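You operate a simulated robot arm through the tools that you are given. There is no shell and no other tool.

You run a simulated two-armed robot. Do the job below in one go: nothing can be reset, and whatever is moved stays where it is left.

Task
Seat the white-capped bottle and pump both oil glasses to their lines.
Fine: bottle in the steel holder of the green pump; drum glass first; oil selector ends at OFF; the other bottle, levers and valves stay.

Only the result counts: the job must be done as asked and must still hold three seconds after the hand-in. Knocking over, shifting, dropping, spilling or breaking anything else fails it.

Robot
Two 7-joint arms with fingered hands on one trunk that stands fixed in place. Base frame: the origin is at the foot of the trunk, x ahead of it, y to its left, z up; the work surface is at about z = 0.934. Units: m, degrees, N and s.
The left shoulder is at [0.2, 0.135, 0.945], the right one opposite. Each reaches about 0.885 m from its shoulder. Payload 4 kg a hand.
The TCP of each hand is the grasp point between the finger pads, 0.025 m short of the fingertips. In the tool frame z runs along the fingers and y along their closing line. The gripper opens to 0.088 m; its body begins 0.029 m behind the TCP. The gripper is a hand of 4 fingers: y runs from the thumb to the fingers, the wrist lies at [-0.013, -0.106, -0.174] in the tool frame, and closing takes about 1.5 s.
Orientation is that of the tool frame in the base frame, as a unit quaternion [w, x, y, z]. With the fingers straight down and the wrist toward the robot, the tool's x, y and z point along [0, 1, 0], [1, 0, 0] and [0, 0, -1] of the base frame.

Tools
- The arms move only by the tool send_rows. It takes "left_deltas", "right_deltas" or both (then of equal length, played together; a hand with none holds still); each is a list of rows, each a list of 2 entries, a list of its own where there are three numbers: the shift along the base's x, y, z in m, then the turn, a rotation vector about the base's x, y, z in degrees. In form: [[[x, y, z], [rx, ry, rz]], ...]. A call has 1 to 20 rows; each row shifts and turns the commanded pose from where the row before left it. "left_jaw" and "right_jaw" are, for a hand that has rows, the finger opening in m, from 0 to 0.088, set as the call begins (left out, the last holds). Rows are played at 5 a second. More than 0.05 m and 8.6 degrees between two rows, or a gripper value outside its range, and nothing of the call is played. Where a pose cannot be reached the arm comes as near as it can. A force on the tool above 40 N (or 10 N above the force at the start of the call, whichever is more), or a blocked arm, ends the call early, and 0.2 s more pass. The fingers move at their own pace (about 0.153 m/s each) and stop on an object; they squeeze with about 23 N. The grip force told is the motor's: it shows also when the fingers shut on nothing. Time passes only in rows, and 0.2 s behind the last, so rows that do not move let the fingers close. It gives the time, the measured TCP pose, the force on the tool (base axes), the opening and the grip force at its end, in the units of the frame above (readings bear some noise), with the torque about the TCP (base axes, N m) and any sound that the robot's microphone picked up.
- Cameras (640 x 400 px; columns grow to the right, rows downward): "scene" is now at [0.1411, -0.0078, 1.5489]; the picture's right is [-0.12, -0.99, 0.00], its down [-0.70, 0.09, -0.71] and it looks along [0.71, -0.09, -0.70] (base axes); focal length 298 px, centre (320, 200). "left" rides on the left gripper at [-0.064, -0.083, -0.098] in its tool frame; the picture's right is [-0.62, -0.37, 0.69], its down [0.71, -0.63, 0.30] and it looks along [0.32, 0.68, 0.65] (tool axes); focal length 265 px, centre (320, 200). "right" rides on the right gripper at [0.064, -0.083, -0.098] in its tool frame; the picture's right is [-0.62, 0.37, -0.69], its down [-0.71, -0.63, 0.30] and it looks along [-0.32, 0.68, 0.65] (tool axes); focal length 265 px, centre (320, 200). There is no depth. A picture from a camera that has moved, and an enlarged one, comes with that camera's place and axes in the base frame and with its lens.
- snapshot(camera): a new picture of that camera. It takes no simulated time.
- slide_trunk(by): slides the trunk up (or, below 0, down) by that many m; the arms and the scene camera ride with it, the base frame stays. It gives what a move gives, with no picture.
- finger_targets(index, middle, ring, thumb_bend, thumb_turn, hand): sets how far each is bent, from 0 (flat) to 100 (curled in); at 30 the hand is open as for a grip, at 70 the pads meet at the TCP. One left out holds its place. A second passes; each finger stops where it meets its share of the squeeze, and holds until it gets a number again. A gripper value or a shape takes the hand back. It gives what a move gives, with no picture; readings hold the bend of each and the force on the fingers (four entries, about 0 where the hand has none), thumb and palm. thumb_turn goes from beside the hand (0) to across from the fingers (100), as for a grip.
- grasp_type(shape, hand): the hand has 4 fingers and takes this shape, open, in about a second: jaw (thumb against the fingers, like two jaws); tri (thumb and two fingers); tip (a fingertip pinch); poke (one finger out to press); point (the index stretched); flat (the hand flat); cup (the hand cupped); fist (a fist). The gripper value then closes the fingers along that shape, each until it touches; the sizes above hold for jaw. It gives what a move gives, with no picture.
- pan_tilt(pan, tilt): turns the head with the scene camera to pan (to the left, within 97 degrees either way) and tilt (down, from -29 to 69), counted from straight ahead of the robot. It gives what a move gives.
- enlarge(camera, box): a new picture of the part [left, top, right, bottom] of that camera's present view, enlarged. It takes no simulated time.
- close_job(): hands the job in; it is judged then, once.

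Nothing tells you positions but the pictures and the camera data. Unless the task says otherwise, let go and move clear before handing in.

The tools are called after "Request:" by a JSON object that holds its "op" and its "data". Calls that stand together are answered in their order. send_rows: Moves the arms, as the interface text tells. Its arguments: {"type":"object","properties":{"left_deltas":{"type":"array","items":{"type":"array"}},"left_jaw":{"type":"number"},"right_deltas":{"type":"array","items":{"type":"array"}},"right_jaw":{"type":"number"}},"required":[]} The other tools are called the same way: slide_trunk (by) moves the trunk up or down; grasp_type (shape, hand) gives the hand a shape; finger_targets (index, middle, ring, thumb_bend, thumb_turn, hand) moves the fingers one by one; pan_tilt (pan, tilt) turns the head that bears the scene camera; snapshot (camera) takes a picture; enlarge (camera, box) takes an enlarged picture of a part of a camera's view; close_job () hands the job in.

At the start:

```text
time: 0.0
left_tool_pos: [0.5872, 0.2725, 1.3002]
left_tcp_rot: [0.0, 0.707, 0.707, 0.001]
left_force: [-1.0, -0.3, 0.8]
left_ft_torque: [0.0, -0.01, -0.03]
left_opening: 0.0876
left_grip_force: 0.0
left_shape: jaw
left_bend: [30.0, 30.0, 30.0, 30.0, 98.0]
left_finger forces: [0.0, 0.0, 0.0, 0.1, 0.0, 0.0]
right_tool_pos: [0.5383, -0.1671, 1.3096]
right_tcp_rot: [0.0, 0.707, 0.707, 0.0]
right_force: [0.1, 0.0, -0.5]
right_ft_torque: [0.02, -0.01, -0.02]
right_opening: 0.0876
right_grip_force: 0.1
right_shape: jaw
right_bend: [30.0, 30.0, 30.0, 30.0, 98.0]
right_finger forces: [0.0, 0.1, 0.0, 0.0, 0.0, 0.0]
trunk travel left (down, up): [-0.55, 0.22]
head pan, tilt (commanded): [-7.2, 44.5]
```

scene: 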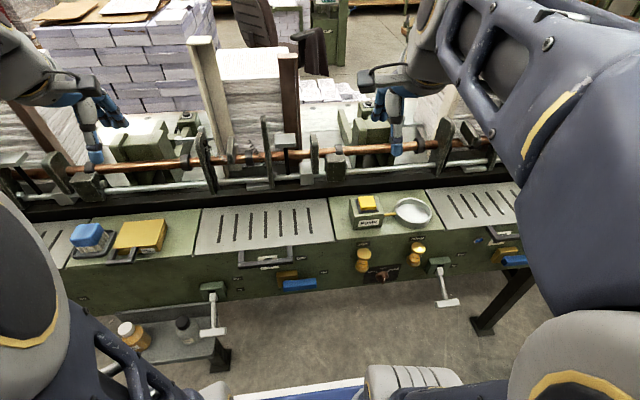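
right: 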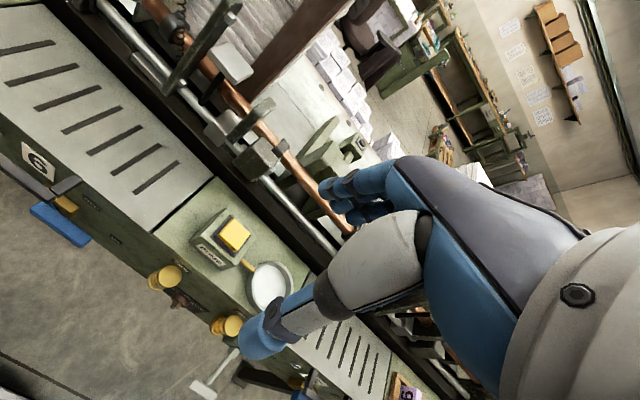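
left: 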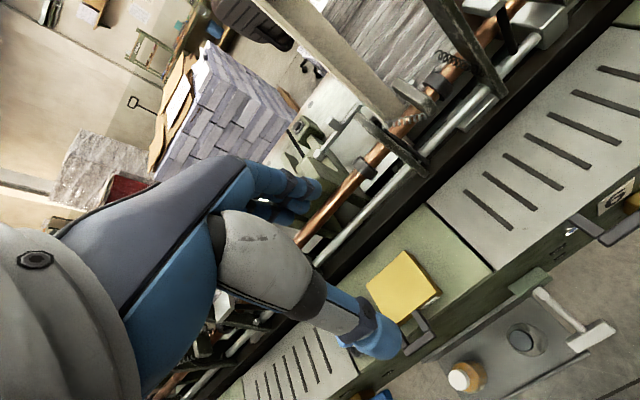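

I see a green machine front with yellow and blue items, a lower shelf with two bottles (one white-capped), and hanging levers. First I look closer at everything with the scene camera before moving.

Request:
{"op": "enlarge", "data": {"camera": "scene", "box": [40, 180, 240, 380]}}

Request:
{"op": "enlarge", "data": {"camera": "scene", "box": [190, 180, 350, 350]}}

Request:
{"op": "enlarge", "data": {"camera": "scene", "box": [320, 180, 540, 320]}}

Request:
{"op": "enlarge", "data": {"camera": "left", "box": [360, 200, 640, 400]}}

Request:
{"op": "enlarge", "data": {"camera": "right", "box": [0, 100, 320, 400]}}

```text
2.00 times, centred on (140, 280) of scene
camera zoom: at [0.1411, -0.0078, 1.5489], right [-0.12, -0.99, 0.0], down [-0.7, 0.09, -0.71], along [0.71, -0.09, -0.7], focal length 597 px, centre (680, 40)
```

zoom: 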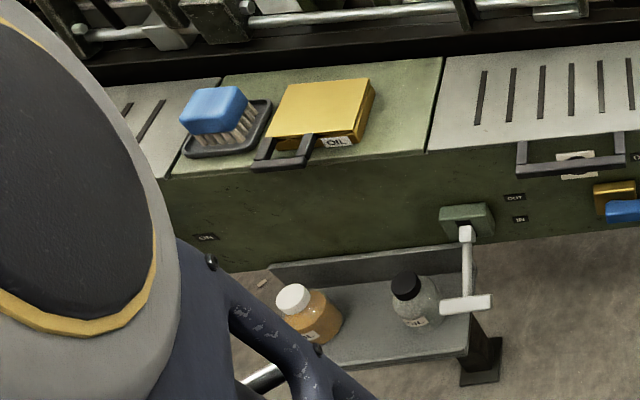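

```text
2.35 times, centred on (270, 265) of scene
camera zoom: at [0.1411, -0.0078, 1.5489], right [-0.12, -0.99, 0.0], down [-0.7, 0.09, -0.71], along [0.71, -0.09, -0.7], focal length 702 px, centre (438, 47)
```

zoom: 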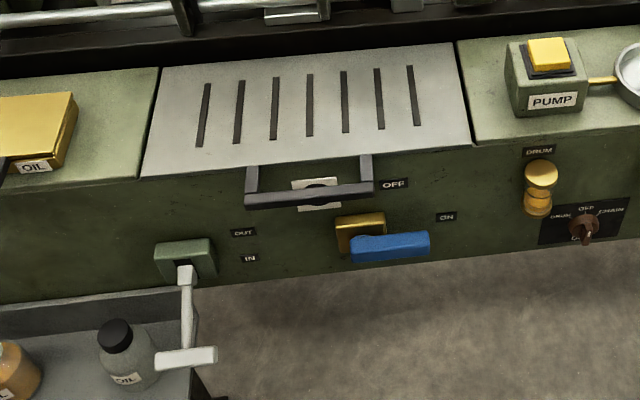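

```text
2.86 times, centred on (430, 250) of scene
camera zoom: at [0.1411, -0.0078, 1.5489], right [-0.12, -0.99, 0.0], down [-0.7, 0.09, -0.71], along [0.71, -0.09, -0.7], focal length 852 px, centre (6, 57)
```

zoom: 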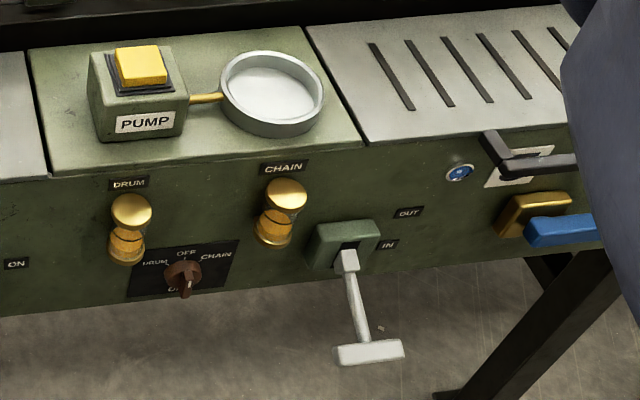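

```text
2.00 times, centred on (500, 300) of left
camera zoom: at [0.5042, 0.2073, 1.3983], right [-0.37, -0.62, -0.69], down [-0.63, 0.71, -0.3], along [0.68, 0.32, -0.65], focal length 531 px, centre (-40, 0)
```

zoom: 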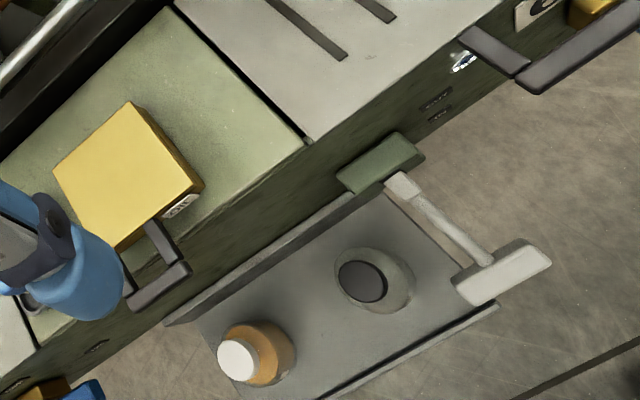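

```text
1.33 times, centred on (160, 250) of right
camera zoom: at [0.4567, -0.1039, 1.4063], right [0.37, -0.62, 0.69], down [-0.63, -0.71, -0.3], along [0.68, -0.32, -0.65], focal length 354 px, centre (533, 133)
```

zoom: 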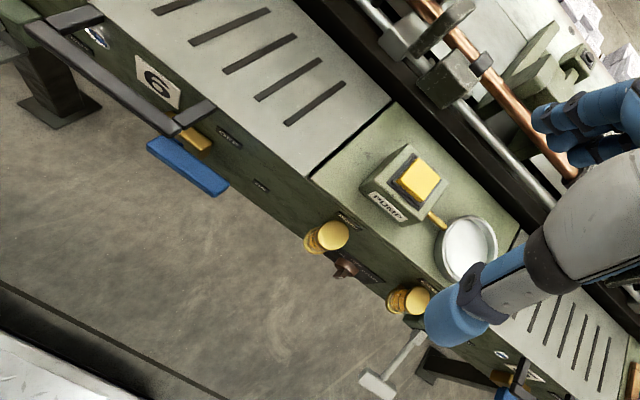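

The oil bottle with the white cap stands on the low shelf at about (0.54, 0.47, cap z≈0.73), the pump with its steel holder is around (0.67, -0.33). I zoom in on the selector, glasses, holder and bottle.

Request:
{"op": "enlarge", "data": {"camera": "scene", "box": [340, 230, 440, 292]}}

Request:
{"op": "enlarge", "data": {"camera": "scene", "box": [340, 185, 440, 247]}}

Request:
{"op": "enlarge", "data": {"camera": "scene", "box": [100, 300, 230, 381]}}

Request:
{"op": "enlarge", "data": {"camera": "left", "box": [440, 310, 584, 400]}}

Request:
{"op": "enlarge", "data": {"camera": "right", "box": [130, 190, 300, 370]}}

```text
6.40 times, centred on (390, 261) of scene
camera zoom: at [0.1411, -0.0078, 1.5489], right [-0.12, -0.99, 0.0], down [-0.7, 0.09, -0.71], along [0.71, -0.09, -0.7], focal length 1910 px, centre (-128, -190)
```

zoom: 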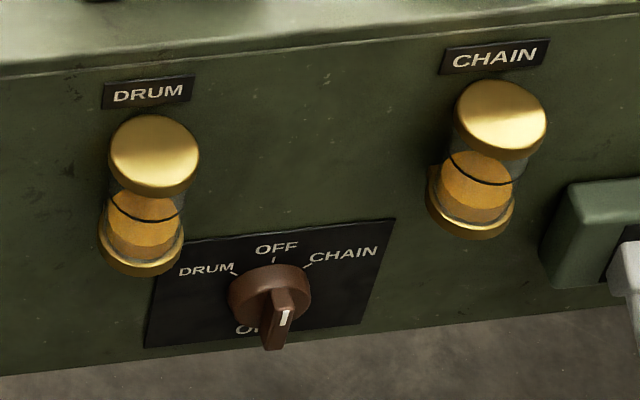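

```text
6.40 times, centred on (390, 216) of scene
camera zoom: at [0.1411, -0.0078, 1.5489], right [-0.12, -0.99, 0.0], down [-0.7, 0.09, -0.71], along [0.71, -0.09, -0.7], focal length 1910 px, centre (-128, 98)
```

zoom: 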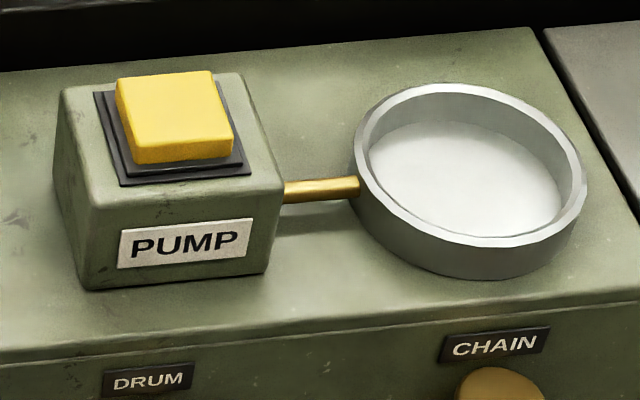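

```text
4.92 times, centred on (165, 340) of scene
camera zoom: at [0.1411, -0.0078, 1.5489], right [-0.12, -0.99, 0.0], down [-0.7, 0.09, -0.71], along [0.71, -0.09, -0.7], focal length 1469 px, centre (1083, -492)
```

zoom: 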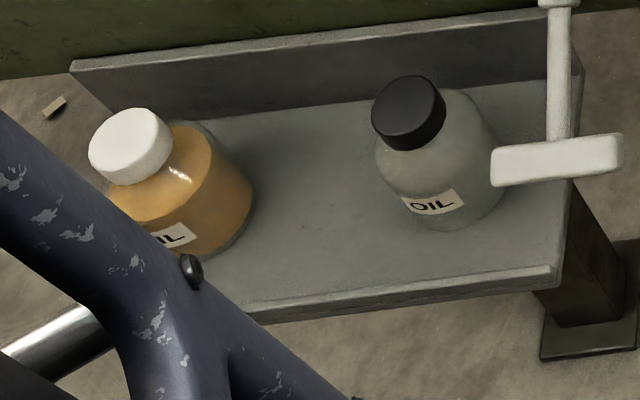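

```text
4.44 times, centred on (512, 355) of left
camera zoom: at [0.5042, 0.2073, 1.3983], right [-0.37, -0.62, -0.69], down [-0.63, 0.71, -0.3], along [0.68, 0.32, -0.65], focal length 1180 px, centre (-533, -489)
```

zoom: 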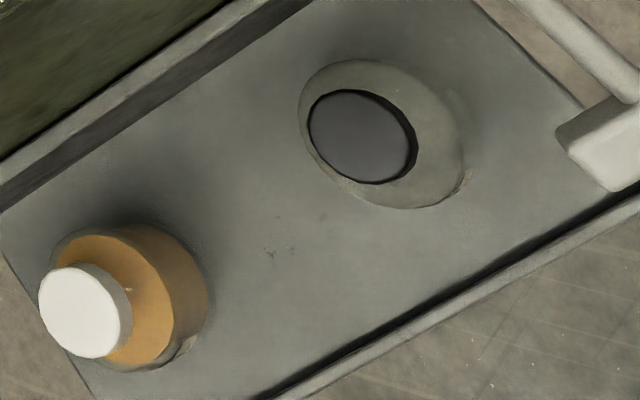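

```text
2.22 times, centred on (215, 280) of right
camera zoom: at [0.4567, -0.1039, 1.4063], right [0.37, -0.62, 0.69], down [-0.63, -0.71, -0.3], along [0.68, -0.32, -0.65], focal length 590 px, centre (553, 22)
```

zoom: 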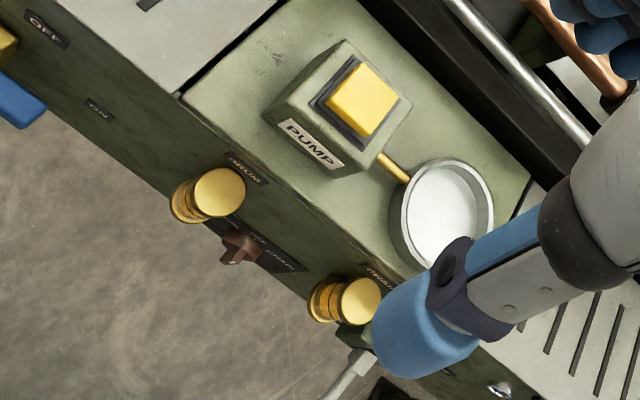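

The glasses each show a black line and the selector has ticks for DRUM, OFF and CHAIN. I zoom further on the knob and glasses.

Request:
{"op": "enlarge", "data": {"camera": "scene", "box": [366, 264, 398, 284]}}

Request:
{"op": "enlarge", "data": {"camera": "scene", "box": [352, 244, 384, 276]}}

Request:
{"op": "enlarge", "data": {"camera": "scene", "box": [400, 238, 432, 270]}}

```text
16.00 times, centred on (382, 274) of scene
camera zoom: at [0.1411, -0.0078, 1.5489], right [-0.12, -0.99, 0.0], down [-0.7, 0.09, -0.71], along [0.71, -0.09, -0.7], focal length 4774 px, centre (-672, -984)
```

zoom: 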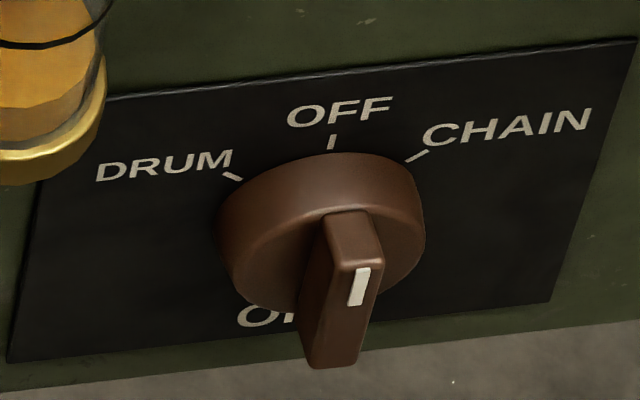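

```text
12.50 times, centred on (368, 260) of scene
camera zoom: at [0.1411, -0.0078, 1.5489], right [-0.12, -0.99, 0.0], down [-0.7, 0.09, -0.71], along [0.71, -0.09, -0.7], focal length 3730 px, centre (-280, -550)
```

zoom: 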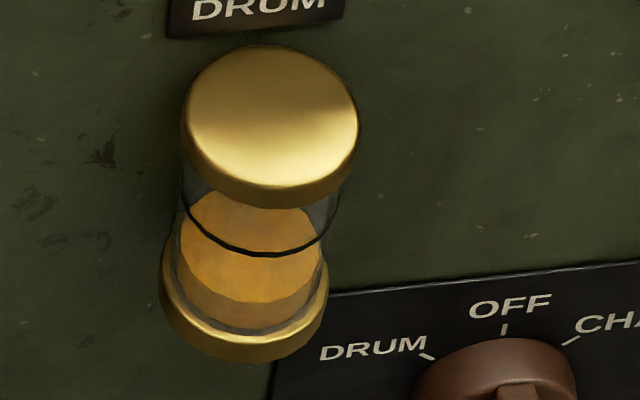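

```text
12.50 times, centred on (416, 254) of scene
camera zoom: at [0.1411, -0.0078, 1.5489], right [-0.12, -0.99, 0.0], down [-0.7, 0.09, -0.71], along [0.71, -0.09, -0.7], focal length 3730 px, centre (-880, -475)
```

zoom: 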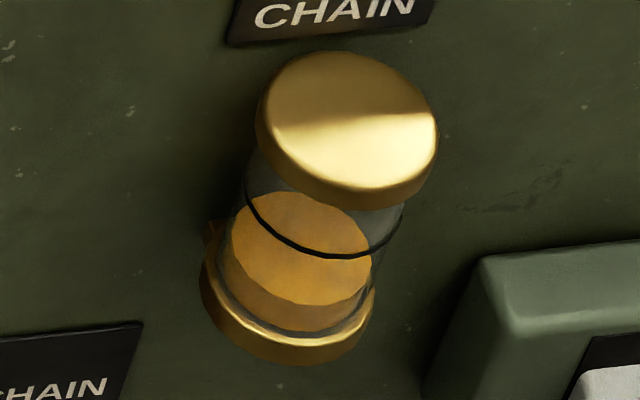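

The knob's white mark points to OFF, and each glass's oil lies below its black line. I bring the right hand over the holder and the left hand toward the bottle so the wrist cameras can measure them.

Request:
{"op": "send_rows", "data": {"left_deltas": [[[-0.0122, 0.031, -0.03125], [0, 0, 0]], [[-0.0122, 0.031, -0.03125], [0, 0, 0]], [[-0.0122, 0.031, -0.03125], [0, 0, 0]], [[-0.0122, 0.031, -0.03125], [0, 0, 0]], [[-0.0122, 0.031, -0.03125], [0, 0, 0]], [[-0.0122, 0.031, -0.03125], [0, 0, 0]], [[-0.0122, 0.031, -0.03125], [0, 0, 0]], [[-0.0122, 0.031, -0.03125], [0, 0, 0]], [[0, 0, 0], [0, 0, 0]]], "right_deltas": [[[0.0118, -0.0291, -0.02], [0, 0, 0]], [[0.0118, -0.0291, -0.02], [0, 0, 0]], [[0.0118, -0.0291, -0.02], [0, 0, 0]], [[0.0118, -0.0291, -0.02], [0, 0, 0]], [[0.0118, -0.0291, -0.02], [0, 0, 0]], [[0.0118, -0.0291, -0.02], [0, 0, 0]], [[0.0118, -0.0291, -0.02], [0, 0, 0]], [[0.0118, -0.0291, -0.02], [0, 0, 0]], [[0, 0, 0], [0, 0, 0]]]}}

Request:
{"op": "snapshot", "data": {"camera": "scene"}}

Request:
{"op": "snapshot", "data": {"camera": "right"}}

Request:
{"op": "snapshot", "data": {"camera": "left"}}

```text
time: 2.0
left_tool_pos: [0.4902, 0.5225, 1.0463]
left_tcp_rot: [0.0, 0.707, 0.707, 0.0]
left_force: [0.5, 1.2, 0.1]
left_ft_torque: [-0.04, -0.01, 0.01]
left_opening: 0.0876
left_grip_force: 0.0
left_shape: jaw
left_bend: [30.0, 30.0, 30.0, 30.0, 98.0]
left_finger forces: [0.0, 0.0, 0.0, 0.1, 0.0, 0.0]
right_tool_pos: [0.6337, -0.4019, 1.1509]
right_tcp_rot: [0.0, 0.707, 0.707, 0.0]
right_force: [0.6, 0.5, 0.0]
right_ft_torque: [0.0, 0.01, 0.0]
right_opening: 0.0874
right_grip_force: 0.0
right_shape: jaw
right_bend: [30.0, 30.0, 30.0, 30.0, 98.0]
right_finger forces: [0.0, 0.1, 0.0, 0.1, 0.0, 0.0]
trunk travel left (down, up): [-0.55, 0.22]
head pan, tilt (commanded): [-7.2, 44.5]
```

```text
taken
camera scene: at [0.141, -0.0078, 1.5489], right [-0.12, -0.99, 0.0], down [-0.7, 0.09, -0.71], along [0.71, -0.09, -0.7], focal length 298 px, centre (320, 200)
```

scene: 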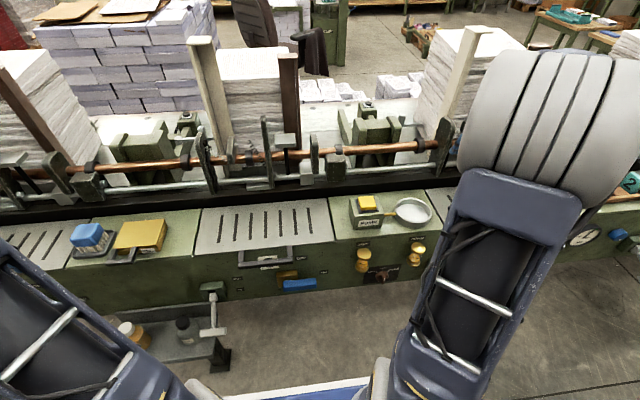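

```text
taken
camera right: at [0.5516, -0.3378, 1.2487], right [0.37, -0.62, 0.69], down [-0.63, -0.71, -0.3], along [0.68, -0.32, -0.65], focal length 265 px, centre (320, 200)
```

right: 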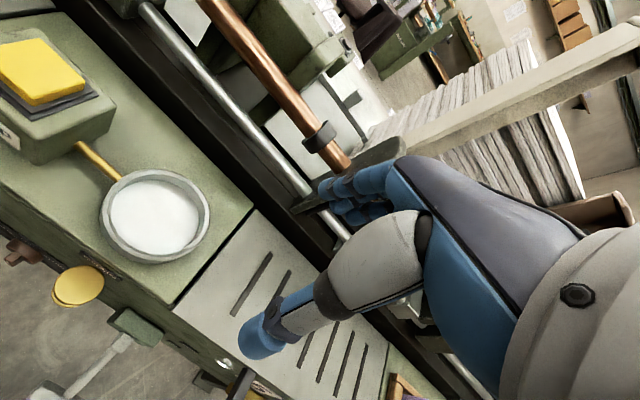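

```text
taken
camera left: at [0.4071, 0.4574, 1.1447], right [-0.37, -0.62, -0.69], down [-0.63, 0.71, -0.3], along [0.68, 0.32, -0.65], focal length 265 px, centre (320, 200)
```

left: 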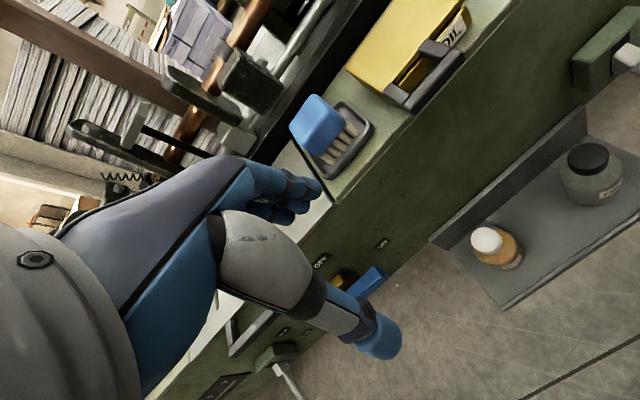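

The wrist cameras now show the holder and the bottle unobstructed. I enlarge both to measure precisely.

Request:
{"op": "enlarge", "data": {"camera": "right", "box": [76, 150, 236, 250]}}

Request:
{"op": "enlarge", "data": {"camera": "right", "box": [0, 20, 160, 120]}}

Request:
{"op": "enlarge", "data": {"camera": "left", "box": [430, 200, 558, 280]}}

Request:
{"op": "enlarge", "data": {"camera": "left", "box": [420, 60, 640, 320]}}

```text
4.00 times, centred on (156, 200) of right
camera zoom: at [0.5516, -0.3378, 1.2487], right [0.37, -0.62, 0.69], down [-0.63, -0.71, -0.3], along [0.68, -0.32, -0.65], focal length 1062 px, centre (976, 200)
```

zoom: 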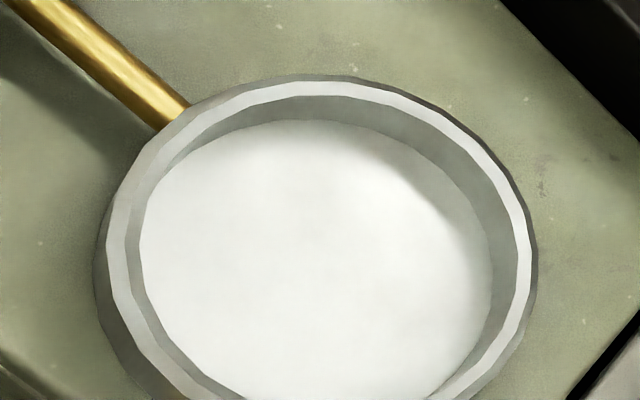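

```text
4.00 times, centred on (80, 70) of right
camera zoom: at [0.5516, -0.3378, 1.2487], right [0.37, -0.62, 0.69], down [-0.63, -0.71, -0.3], along [0.68, -0.32, -0.65], focal length 1062 px, centre (1280, 720)
```

zoom: 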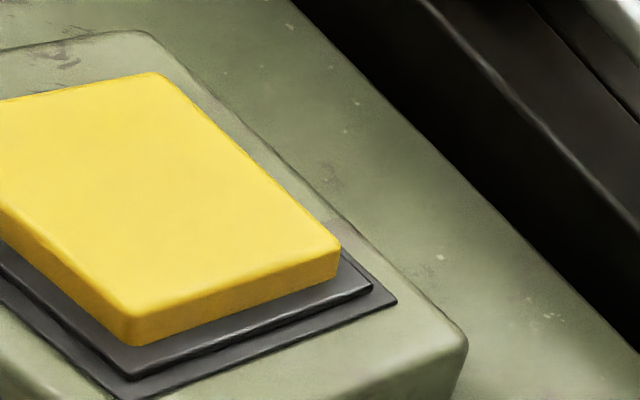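

```text
5.00 times, centred on (494, 240) of left
camera zoom: at [0.4071, 0.4574, 1.1447], right [-0.37, -0.62, -0.69], down [-0.63, 0.71, -0.3], along [0.68, 0.32, -0.65], focal length 1327 px, centre (-550, 0)
```

zoom: 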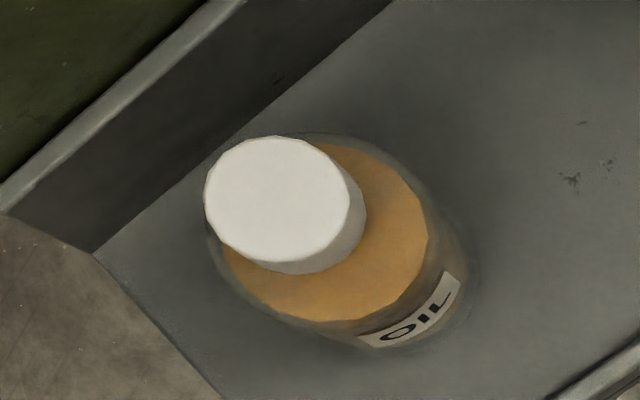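

```text
1.54 times, centred on (530, 190) of left
camera zoom: at [0.4071, 0.4574, 1.1447], right [-0.37, -0.62, -0.69], down [-0.63, 0.71, -0.3], along [0.68, 0.32, -0.65], focal length 408 px, centre (-3, 215)
```

zoom: 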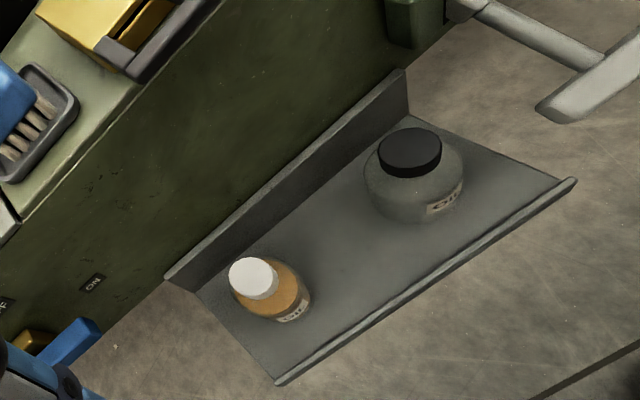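

The cap top is at about (0.538, 0.474, 0.730), roughly 0.040 m across. I take a fuller view of the holder ring to fix its centre.

Request:
{"op": "enlarge", "data": {"camera": "right", "box": [70, 150, 246, 290]}}

Request:
{"op": "enlarge", "data": {"camera": "right", "box": [0, 20, 160, 180]}}

```text
2.86 times, centred on (158, 220) of right
camera zoom: at [0.5516, -0.3378, 1.2487], right [0.37, -0.62, 0.69], down [-0.63, -0.71, -0.3], along [0.68, -0.32, -0.65], focal length 758 px, centre (783, 143)
```

zoom: 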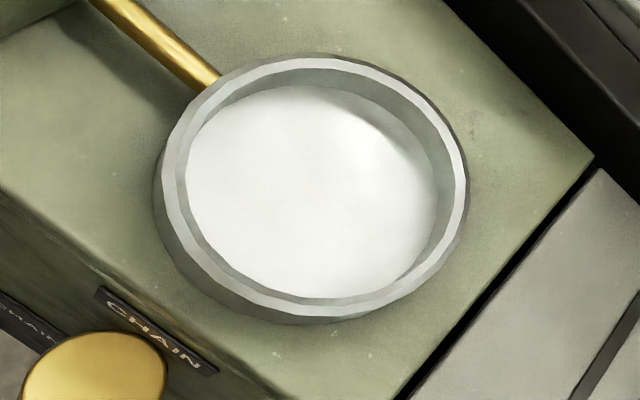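

```text
2.50 times, centred on (80, 100) of right
camera zoom: at [0.5516, -0.3378, 1.2487], right [0.37, -0.62, 0.69], down [-0.63, -0.71, -0.3], along [0.68, -0.32, -0.65], focal length 664 px, centre (920, 450)
```

zoom: 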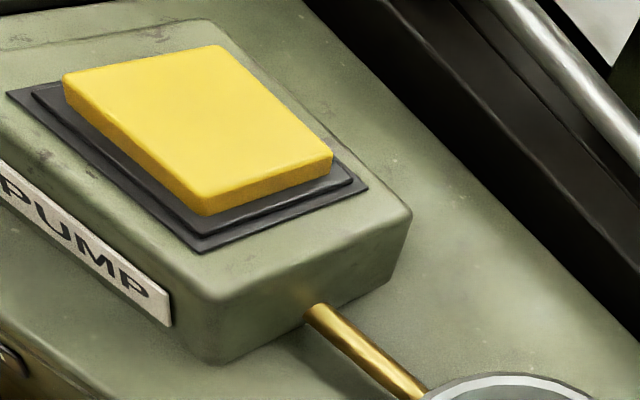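

Holder centre comes out at about (0.667, -0.333), rim z≈0.957, inner width ≈0.086, bottle body ≈0.072. I turn the left hand so that it can pinch the cap sideways (away from the machine face), and withdraw the right hand.

Request:
{"op": "send_rows", "data": {"left_deltas": [[[0, 0, 0], [0, 0, -7.5]], [[0, 0, 0], [0, 0, -7.5]], [[0, 0, 0], [0, 0, -7.5]], [[0, 0, 0], [0, 0, -7.5]], [[0, 0, 0], [0, 0, -7.5]], [[0, 0, 0], [0, 0, -7.5]], [[0, 0, 0], [0, 0, -7.5]], [[0, 0, 0], [0, 0, -7.5]], [[0, 0, 0], [0, 0, -7.5]], [[0, 0, 0], [0, 0, -7.5]], [[0, 0, 0], [0, 0, -7.5]], [[0, 0, 0], [0, 0, -7.5]], [[0, 0, 0], [0, -7.5, 0]], [[0, 0, 0], [0, -7.5, 0]], [[0, 0, 0], [0, -7.5, 0]], [[0, 0, 0], [0, -7.5, 0]], [[0, 0, 0], [0, 0, 0]]], "right_deltas": [[[-0.018, -0.015, 0.004], [0, 0, 0]], [[-0.018, -0.015, 0.004], [0, 0, 0]], [[-0.018, -0.015, 0.004], [0, 0, 0]], [[-0.018, -0.015, 0.004], [0, 0, 0]], [[-0.018, -0.015, 0.004], [0, 0, 0]], [[-0.018, -0.015, 0.004], [0, 0, 0]], [[-0.018, -0.015, 0.004], [0, 0, 0]], [[-0.018, -0.015, 0.004], [0, 0, 0]], [[-0.018, -0.015, 0.004], [0, 0, 0]], [[-0.018, -0.015, 0.004], [0, 0, 0]], [[-0.018, -0.015, 0.004], [0, 0, 0]], [[-0.018, -0.015, 0.004], [0, 0, 0]], [[0, 0, 0], [0, 0, 0]], [[0, 0, 0], [0, 0, 0]], [[0, 0, 0], [0, 0, 0]], [[0, 0, 0], [0, 0, 0]], [[0, 0, 0], [0, 0, 0]]]}}

Request:
{"op": "snapshot", "data": {"camera": "left"}}

Request:
{"op": "snapshot", "data": {"camera": "scene"}}

```text
time: 5.6
left_tool_pos: [0.4918, 0.5211, 1.0509]
left_tcp_rot: [0.0, 0.966, -0.001, 0.26]
left_force: [-0.1, 0.2, 0.2]
left_ft_torque: [-0.01, -0.04, 0.02]
left_opening: 0.0877
left_grip_force: 0.0
left_shape: jaw
left_bend: [30.0, 30.0, 30.0, 30.0, 98.0]
left_finger forces: [0.0, 0.0, 0.0, 0.0, 0.0, 0.1]
right_tool_pos: [0.4188, -0.5801, 1.198]
right_tcp_rot: [0.0, 0.707, 0.707, 0.001]
right_force: [0.8, -1.3, -0.5]
right_ft_torque: [-0.03, 0.01, -0.01]
right_opening: 0.0875
right_grip_force: 0.2
right_shape: jaw
right_bend: [30.0, 30.0, 30.0, 30.0, 98.0]
right_finger forces: [0.0, 0.0, 0.1, 0.0, 0.1, 0.0]
trunk travel left (down, up): [-0.55, 0.22]
head pan, tilt (commanded): [-7.2, 44.5]
```

```text
taken
camera left: at [0.3857, 0.6033, 1.1035], right [-0.19, 0.37, -0.91], down [0.77, 0.63, 0.09], along [0.61, -0.68, -0.4], focal length 265 px, centre (320, 200)
```

left: 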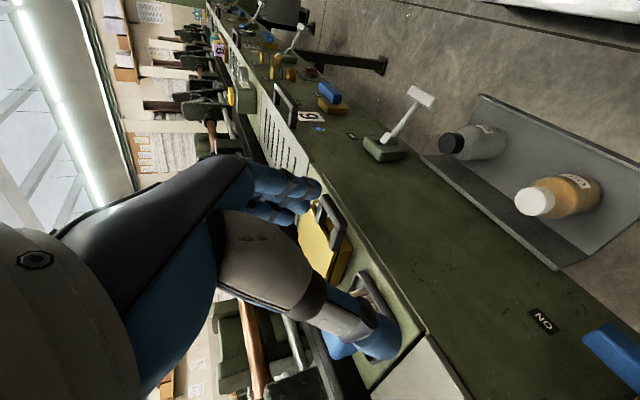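

```text
taken
camera scene: at [0.1411, -0.0078, 1.5489], right [-0.12, -0.99, 0.0], down [-0.7, 0.09, -0.71], along [0.71, -0.09, -0.7], focal length 298 px, centre (320, 200)
```

scene: 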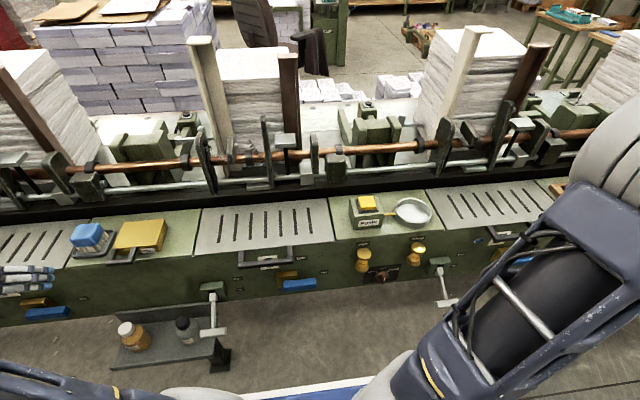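

The left hand is now turned; I pan the head left to watch the approach to the white-capped bottle.

Request:
{"op": "pan_tilt", "data": {"pan": 35, "tilt": 52}}

Request:
{"op": "snapshot", "data": {"camera": "scene"}}

Request:
{"op": "enlarge", "data": {"camera": "left", "box": [430, 90, 640, 250]}}

```text
time: 6.7
left_tool_pos: [0.4902, 0.5201, 1.0508]
left_tcp_rot: [-0.001, 0.966, 0.001, 0.259]
left_force: [0.3, 0.2, 0.7]
left_ft_torque: [0.02, -0.02, 0.01]
left_opening: 0.0878
left_grip_force: 0.1
left_shape: jaw
left_bend: [30.0, 30.0, 30.0, 30.0, 98.0]
left_finger forces: [0.0, 0.0, 0.0, 0.0, 0.0, 0.1]
right_tool_pos: [0.4191, -0.5804, 1.1983]
right_tcp_rot: [0.0, 0.707, 0.707, 0.0]
right_force: [0.0, -0.4, -0.5]
right_ft_torque: [0.03, 0.0, -0.01]
right_opening: 0.0876
right_grip_force: 0.1
right_shape: jaw
right_bend: [30.0, 30.0, 30.0, 30.0, 98.0]
right_finger forces: [0.1, 0.0, 0.0, 0.1, 0.0, 0.0]
trunk travel left (down, up): [-0.55, 0.22]
head pan, tilt (commanded): [35.0, 52.0]
```

```text
taken
camera scene: at [0.1216, 0.0454, 1.5386], right [0.57, -0.82, 0.0], down [-0.65, -0.45, -0.62], along [0.5, 0.35, -0.79], focal length 298 px, centre (320, 200)
```

scene: 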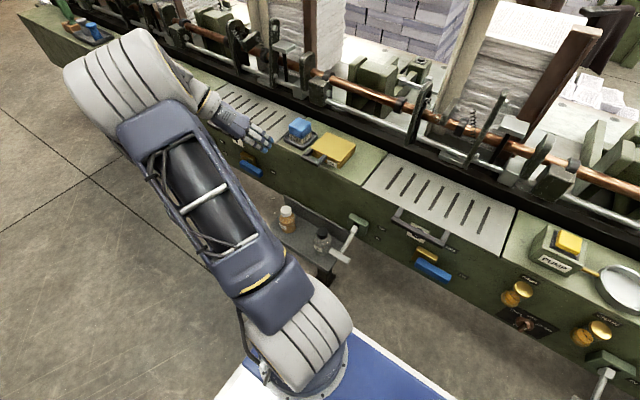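

```text
2.50 times, centred on (535, 170) of left
camera zoom: at [0.3857, 0.6034, 1.1036], right [-0.19, 0.37, -0.91], down [0.77, 0.63, 0.09], along [0.61, -0.68, -0.4], focal length 664 px, centre (-218, 275)
```

zoom: 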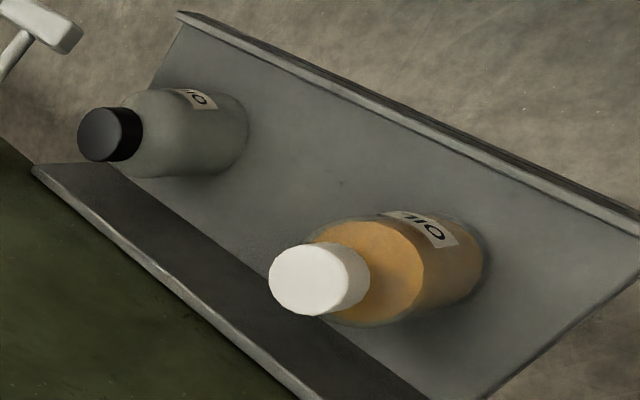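

The bottle stands at (0.538, 0.474), cap z≈0.705–0.730, base ≈0.62, and the arm's path is clear. I move to a pre-grasp point back along the finger direction.

Request:
{"op": "send_rows", "data": {"left_deltas": [[[-0.0045, -0.0077, -0.0333], [0, 0, 0]], [[-0.0045, -0.0077, -0.0333], [0, 0, 0]], [[-0.0045, -0.0077, -0.0333], [0, 0, 0]], [[-0.0045, -0.0077, -0.0333], [0, 0, 0]], [[-0.0045, -0.0077, -0.0333], [0, 0, 0]], [[-0.0045, -0.0077, -0.0333], [0, 0, 0]], [[0, 0, 0], [0, 0, 0]]]}}

Request:
{"op": "snapshot", "data": {"camera": "left"}}

Request:
{"op": "enlarge", "data": {"camera": "scene", "box": [180, 100, 420, 300]}}

```text
time: 8.3
left_tool_pos: [0.4637, 0.4715, 0.8477]
left_tcp_rot: [0.0, 0.966, -0.001, 0.259]
left_force: [0.0, 0.2, -0.7]
left_ft_torque: [0.02, -0.04, 0.01]
left_opening: 0.0875
left_grip_force: 0.0
left_shape: jaw
left_bend: [30.0, 30.0, 30.0, 30.0, 98.0]
left_finger forces: [0.1, 0.1, 0.0, 0.0, 0.0, 0.0]
right_tool_pos: [0.4188, -0.579, 1.1982]
right_tcp_rot: [0.0, 0.707, 0.707, 0.0]
right_force: [-0.7, 0.1, 0.2]
right_ft_torque: [-0.02, -0.02, 0.02]
right_opening: 0.0874
right_grip_force: 0.0
right_shape: jaw
right_bend: [30.0, 30.0, 30.0, 30.0, 98.0]
right_finger forces: [0.1, 0.0, 0.0, 0.1, 0.0, 0.1]
trunk travel left (down, up): [-0.55, 0.22]
head pan, tilt (commanded): [35.0, 52.0]
```

```text
taken
camera left: at [0.3591, 0.5538, 0.9014], right [-0.19, 0.37, -0.91], down [0.77, 0.63, 0.09], along [0.61, -0.68, -0.4], focal length 265 px, centre (320, 200)
```

left: 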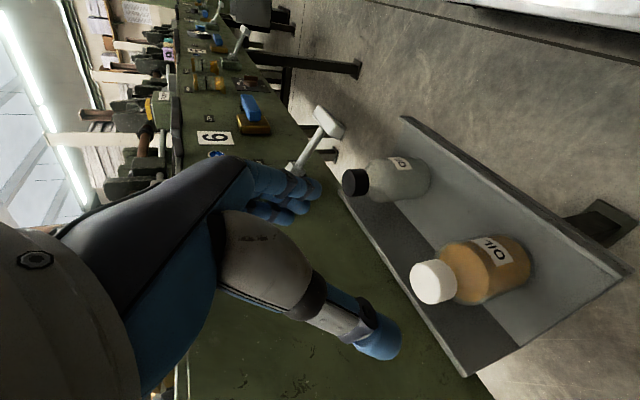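

```text
2.00 times, centred on (300, 200) of scene
camera zoom: at [0.1215, 0.0454, 1.5386], right [0.57, -0.82, 0.0], down [-0.65, -0.45, -0.62], along [0.5, 0.35, -0.79], focal length 597 px, centre (360, 200)
```

zoom: 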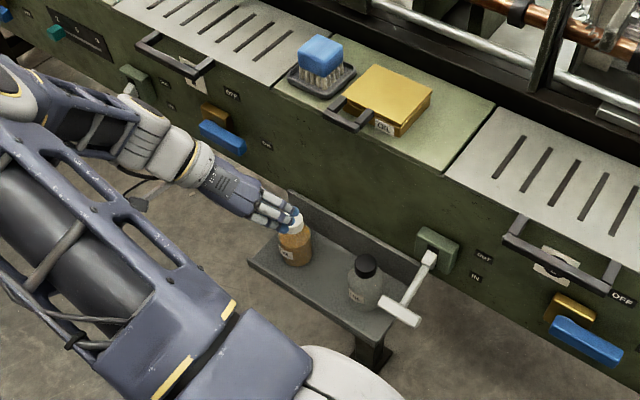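

The hand sits in line with the cap; I check the cap's exact position in the wrist view before going in.

Request:
{"op": "enlarge", "data": {"camera": "left", "box": [390, 220, 550, 320]}}

Request:
{"op": "enlarge", "data": {"camera": "scene", "box": [255, 180, 335, 230]}}

```text
4.00 times, centred on (470, 270) of left
camera zoom: at [0.3591, 0.5538, 0.9014], right [-0.19, 0.37, -0.91], down [0.77, 0.63, 0.09], along [0.61, -0.68, -0.4], focal length 1062 px, centre (-280, -80)
```

zoom: 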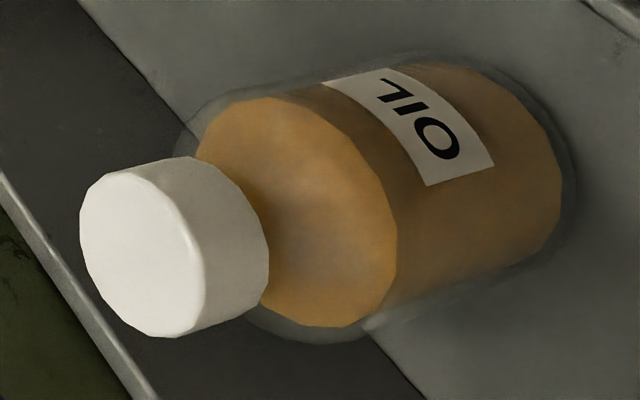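

```text
8.00 times, centred on (295, 205) of scene
camera zoom: at [0.1215, 0.0454, 1.5386], right [0.57, -0.82, 0.0], down [-0.65, -0.45, -0.62], along [0.5, 0.35, -0.79], focal length 2387 px, centre (520, 160)
```

zoom: 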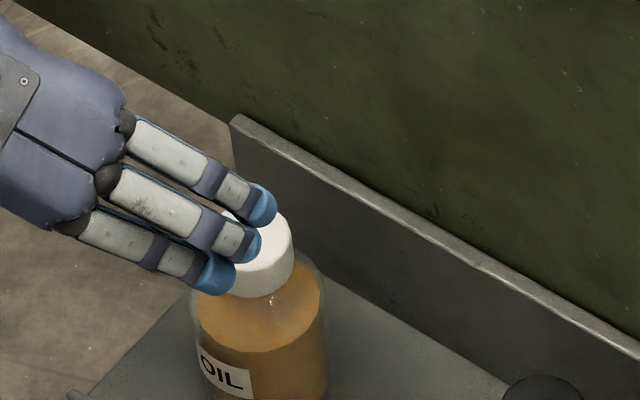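

The cap centre refines to about (0.539, 0.475, 0.730). I advance along the finger direction until the pads straddle the cap.

Request:
{"op": "send_rows", "data": {"left_deltas": [[[0.014, 0.0007, -0.0237], [0, 0, 0]], [[0.014, 0.0007, -0.0237], [0, 0, 0]], [[0.014, 0.0007, -0.0237], [0, 0, 0]], [[0.014, 0.0007, -0.0237], [0, 0, 0]], [[0.014, 0.0007, -0.0237], [0, 0, 0]], [[0, 0, 0], [0, 0, 0]]]}}

Request:
{"op": "snapshot", "data": {"camera": "left"}}

Request:
{"op": "enlarge", "data": {"camera": "scene", "box": [235, 170, 355, 245]}}

```text
time: 9.7
left_tool_pos: [0.5337, 0.4766, 0.7331]
left_tcp_rot: [0.0, 0.966, 0.0, 0.259]
left_force: [-1.3, 0.1, 0.1]
left_ft_torque: [-0.02, -0.02, 0.02]
left_opening: 0.0878
left_grip_force: 0.0
left_shape: jaw
left_bend: [30.0, 30.0, 30.0, 30.0, 98.0]
left_finger forces: [0.0, 0.1, 0.1, 0.1, 0.0, 0.1]
right_tool_pos: [0.4192, -0.5798, 1.1985]
right_tcp_rot: [0.0, 0.707, 0.707, 0.0]
right_force: [-0.4, -0.3, 0.6]
right_ft_torque: [0.01, 0.0, 0.0]
right_opening: 0.0877
right_grip_force: 0.1
right_shape: jaw
right_bend: [30.0, 30.0, 30.0, 30.0, 98.0]
right_finger forces: [0.0, 0.1, 0.0, 0.0, 0.1, 0.1]
trunk travel left (down, up): [-0.55, 0.22]
head pan, tilt (commanded): [35.0, 52.0]
```

```text
taken
camera left: at [0.4277, 0.5589, 0.7859], right [-0.19, 0.37, -0.91], down [0.77, 0.63, 0.09], along [0.61, -0.68, -0.4], focal length 265 px, centre (320, 200)
```

left: 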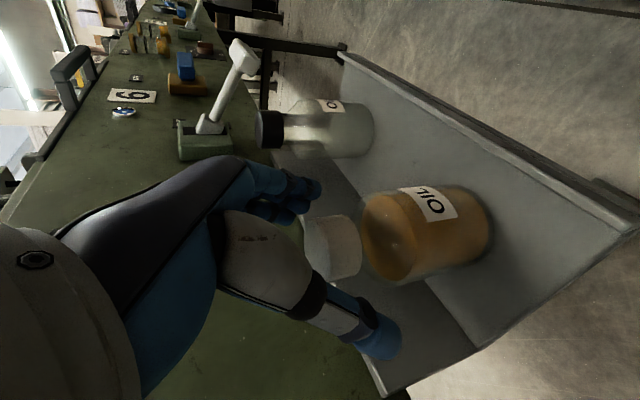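

```text
5.33 times, centred on (295, 208) of scene
camera zoom: at [0.1215, 0.0455, 1.5386], right [0.57, -0.82, 0.0], down [-0.65, -0.45, -0.62], along [0.5, 0.35, -0.79], focal length 1591 px, centre (453, 160)
```

zoom: 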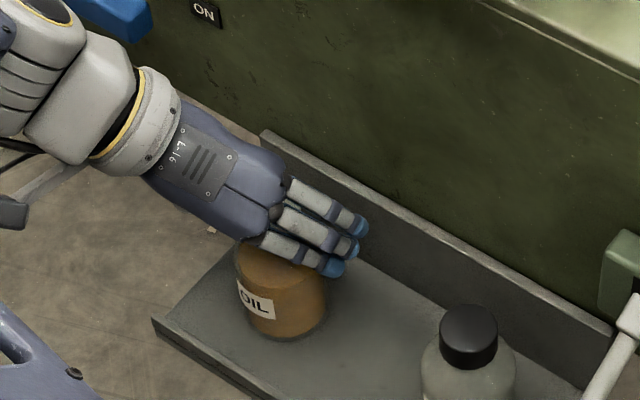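

The cap lies between thumb and fingers, a few millimetres below the TCP. I lower slightly and close the hand on the cap.

Request:
{"op": "send_rows", "data": {"left_deltas": [[[0.002, -0.001, -0.004], [0, 0, 0]], [[0, 0, 0], [0, 0, 0]]]}}

Request:
{"op": "send_rows", "data": {"left_deltas": [[[0, 0, 0], [0, 0, 0]], [[0, 0, 0], [0, 0, 0]], [[0, 0, 0], [0, 0, 0]], [[0, 0, 0], [0, 0, 0]], [[0, 0, 0], [0, 0, 0]], [[0, 0, 0], [0, 0, 0]], [[0, 0, 0], [0, 0, 0]], [[0, 0, 0], [0, 0, 0]], [[0, 0, 0], [0, 0, 0]]], "left_jaw": 0.0}}

Request:
{"op": "snapshot", "data": {"camera": "left"}}

Request:
{"op": "enlarge", "data": {"camera": "scene", "box": [235, 170, 355, 245]}}

```text
time: 10.3
left_tool_pos: [0.5352, 0.4748, 0.7293]
left_tcp_rot: [-0.001, 0.966, 0.0, 0.26]
left_force: [-0.6, 0.1, 0.7]
left_ft_torque: [-0.02, 0.0, 0.0]
left_opening: 0.0877
left_grip_force: 0.1
left_shape: jaw
left_bend: [30.0, 30.0, 30.0, 30.0, 98.0]
left_finger forces: [0.0, 0.1, 0.0, 0.0, 0.0, 0.0]
right_tool_pos: [0.4193, -0.5795, 1.1978]
right_tcp_rot: [0.0, 0.707, 0.707, 0.0]
right_force: [-0.7, 0.1, -0.4]
right_ft_torque: [-0.01, -0.02, 0.02]
right_opening: 0.0877
right_grip_force: 0.1
right_shape: jaw
right_bend: [30.0, 30.0, 30.0, 30.0, 98.0]
right_finger forces: [0.0, 0.1, 0.1, 0.0, 0.0, 0.0]
trunk travel left (down, up): [-0.55, 0.22]
head pan, tilt (commanded): [35.0, 52.0]
```

```text
time: 12.3
left_tool_pos: [0.5345, 0.4747, 0.7287]
left_tcp_rot: [0.001, 0.966, 0.0, 0.26]
left_force: [0.2, -0.9, 0.3]
left_ft_torque: [0.04, 0.01, 0.01]
left_opening: 0.0273
left_grip_force: 23.0
left_shape: jaw
left_bend: [74.0, 55.0, 59.0, 75.0, 100.0]
left_finger forces: [10.9, 6.3, 0.0, 0.0, 19.5, 0.1]
right_tool_pos: [0.4191, -0.5799, 1.1975]
right_tcp_rot: [0.0, 0.708, 0.707, 0.0]
right_force: [-0.3, -0.5, -0.2]
right_ft_torque: [0.01, 0.01, -0.04]
right_opening: 0.0878
right_grip_force: 0.2
right_shape: jaw
right_bend: [30.0, 30.0, 30.0, 30.0, 98.0]
right_finger forces: [0.0, 0.0, 0.0, 0.0, 0.0, 0.0]
trunk travel left (down, up): [-0.55, 0.22]
head pan, tilt (commanded): [35.0, 52.0]
```

```text
taken
camera left: at [0.4297, 0.5584, 0.7818], right [-0.19, 0.37, -0.91], down [0.77, 0.63, 0.09], along [0.61, -0.68, -0.4], focal length 265 px, centre (320, 200)
```

left: 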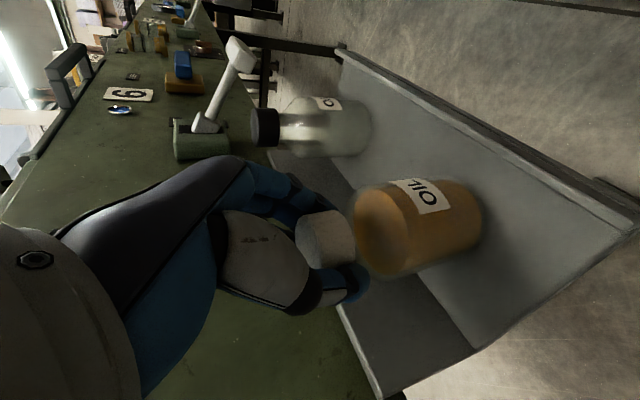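

```text
5.33 times, centred on (295, 208) of scene
camera zoom: at [0.1215, 0.0455, 1.5386], right [0.57, -0.82, 0.0], down [-0.65, -0.45, -0.62], along [0.5, 0.35, -0.79], focal length 1591 px, centre (453, 160)
```

zoom: 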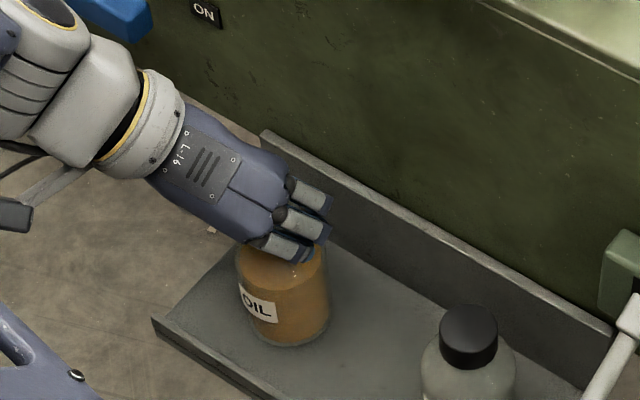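

The hand reports 23 N with the thumb, index and middle loaded. I zoom in to check how the cap sits between the pads before lifting.

Request:
{"op": "enlarge", "data": {"camera": "left", "box": [230, 150, 390, 330]}}

Request:
{"op": "enlarge", "data": {"camera": "scene", "box": [270, 195, 314, 235]}}

```text
2.22 times, centred on (310, 240) of left
camera zoom: at [0.4297, 0.5584, 0.7818], right [-0.19, 0.37, -0.91], down [0.77, 0.63, 0.09], along [0.61, -0.68, -0.4], focal length 590 px, centre (342, 111)
```

zoom: 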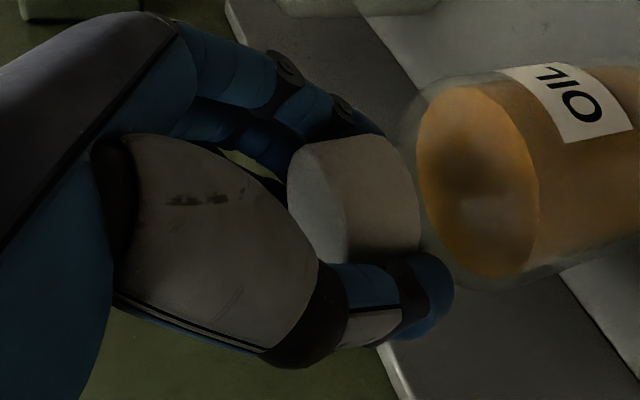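

```text
10.00 times, centred on (292, 215) of scene
camera zoom: at [0.1215, 0.0455, 1.5386], right [0.57, -0.82, 0.0], down [-0.65, -0.45, -0.62], along [0.5, 0.35, -0.79], focal length 2984 px, centre (600, 50)
```

zoom: 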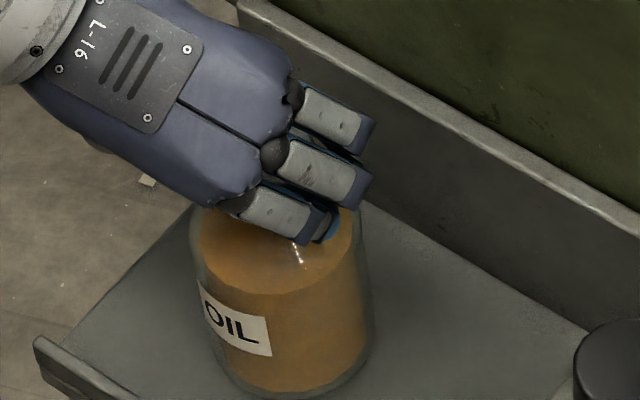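

The cap is well enclosed by thumb and fingers. I lift a little and check that the bottle hangs upright.

Request:
{"op": "send_rows", "data": {"left_deltas": [[[0, 0, 0.005], [0, 0, 0]], [[0, 0, 0.01], [0, 0, 0]], [[0, 0, 0.015], [0, 0, 0]], [[0, 0, 0], [0, 0, 0]], [[0, 0, 0], [0, 0, 0]]]}}

Request:
{"op": "snapshot", "data": {"camera": "left"}}

Request:
{"op": "enlarge", "data": {"camera": "scene", "box": [235, 170, 355, 245]}}

```text
time: 13.5
left_tool_pos: [0.5357, 0.4761, 0.7589]
left_tcp_rot: [0.0, 0.966, 0.0, 0.259]
left_force: [0.2, 0.4, -0.1]
left_ft_torque: [0.07, 0.01, -0.02]
left_opening: 0.027
left_grip_force: 22.8
left_shape: jaw
left_bend: [74.0, 55.0, 59.0, 75.0, 100.0]
left_finger forces: [10.7, 6.3, 0.0, 0.1, 19.5, 0.1]
right_tool_pos: [0.4196, -0.5809, 1.1983]
right_tcp_rot: [0.0, 0.707, 0.707, -0.001]
right_force: [-0.1, 0.3, 0.4]
right_ft_torque: [-0.01, 0.02, 0.03]
right_opening: 0.0876
right_grip_force: 0.1
right_shape: jaw
right_bend: [30.0, 30.0, 30.0, 30.0, 98.0]
right_finger forces: [0.1, 0.0, 0.0, 0.1, 0.0, 0.1]
trunk travel left (down, up): [-0.55, 0.22]
head pan, tilt (commanded): [35.0, 52.0]
```

```text
taken
camera left: at [0.4311, 0.5593, 0.8125], right [-0.19, 0.37, -0.91], down [0.77, 0.63, 0.09], along [0.61, -0.68, -0.4], focal length 265 px, centre (320, 200)
```

left: 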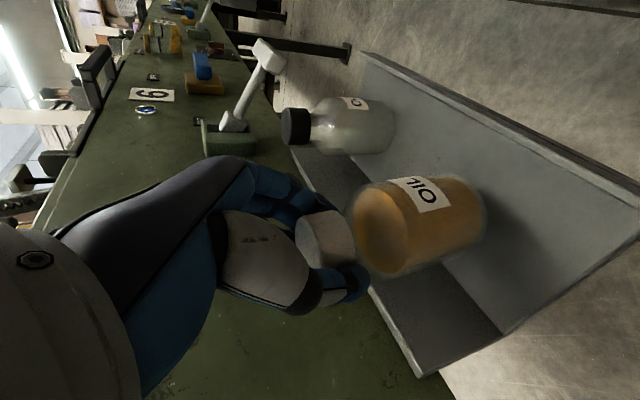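

```text
5.33 times, centred on (295, 208) of scene
camera zoom: at [0.1216, 0.0455, 1.5386], right [0.57, -0.82, 0.0], down [-0.65, -0.45, -0.62], along [0.5, 0.35, -0.79], focal length 1591 px, centre (453, 160)
```

zoom: 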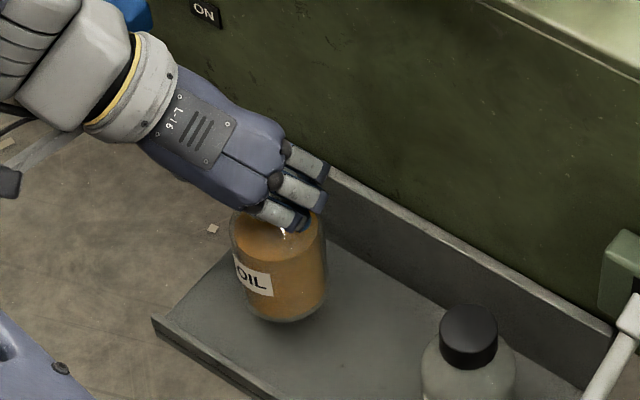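

The bottle lifted cleanly and hangs the same as before. I measure its pose in the hand from the wrist view.

Request:
{"op": "enlarge", "data": {"camera": "left", "box": [280, 140, 504, 290]}}

Request:
{"op": "enlarge", "data": {"camera": "scene", "box": [265, 195, 325, 240]}}

```text
2.67 times, centred on (392, 215) of left
camera zoom: at [0.4311, 0.5593, 0.8125], right [-0.19, 0.37, -0.91], down [0.77, 0.63, 0.09], along [0.61, -0.68, -0.4], focal length 708 px, centre (128, 160)
```

zoom: 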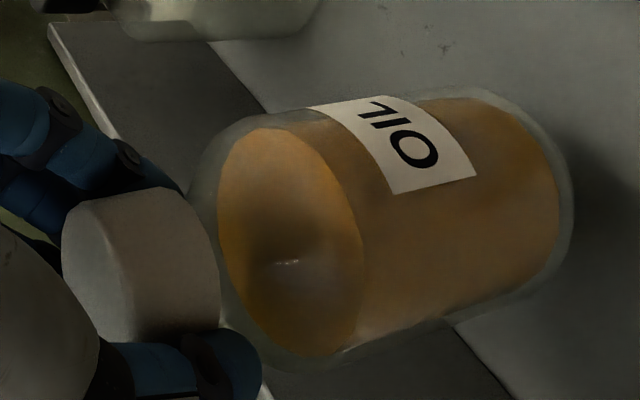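

```text
8.89 times, centred on (295, 218) of scene
camera zoom: at [0.1216, 0.0455, 1.5386], right [0.57, -0.82, 0.0], down [-0.65, -0.45, -0.62], along [0.5, 0.35, -0.79], focal length 2652 px, centre (542, 44)
```

zoom: 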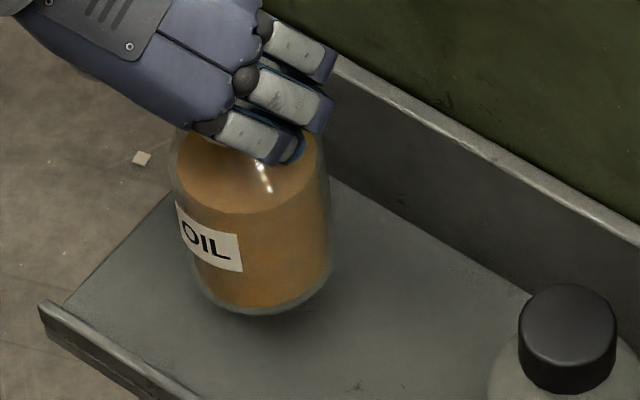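

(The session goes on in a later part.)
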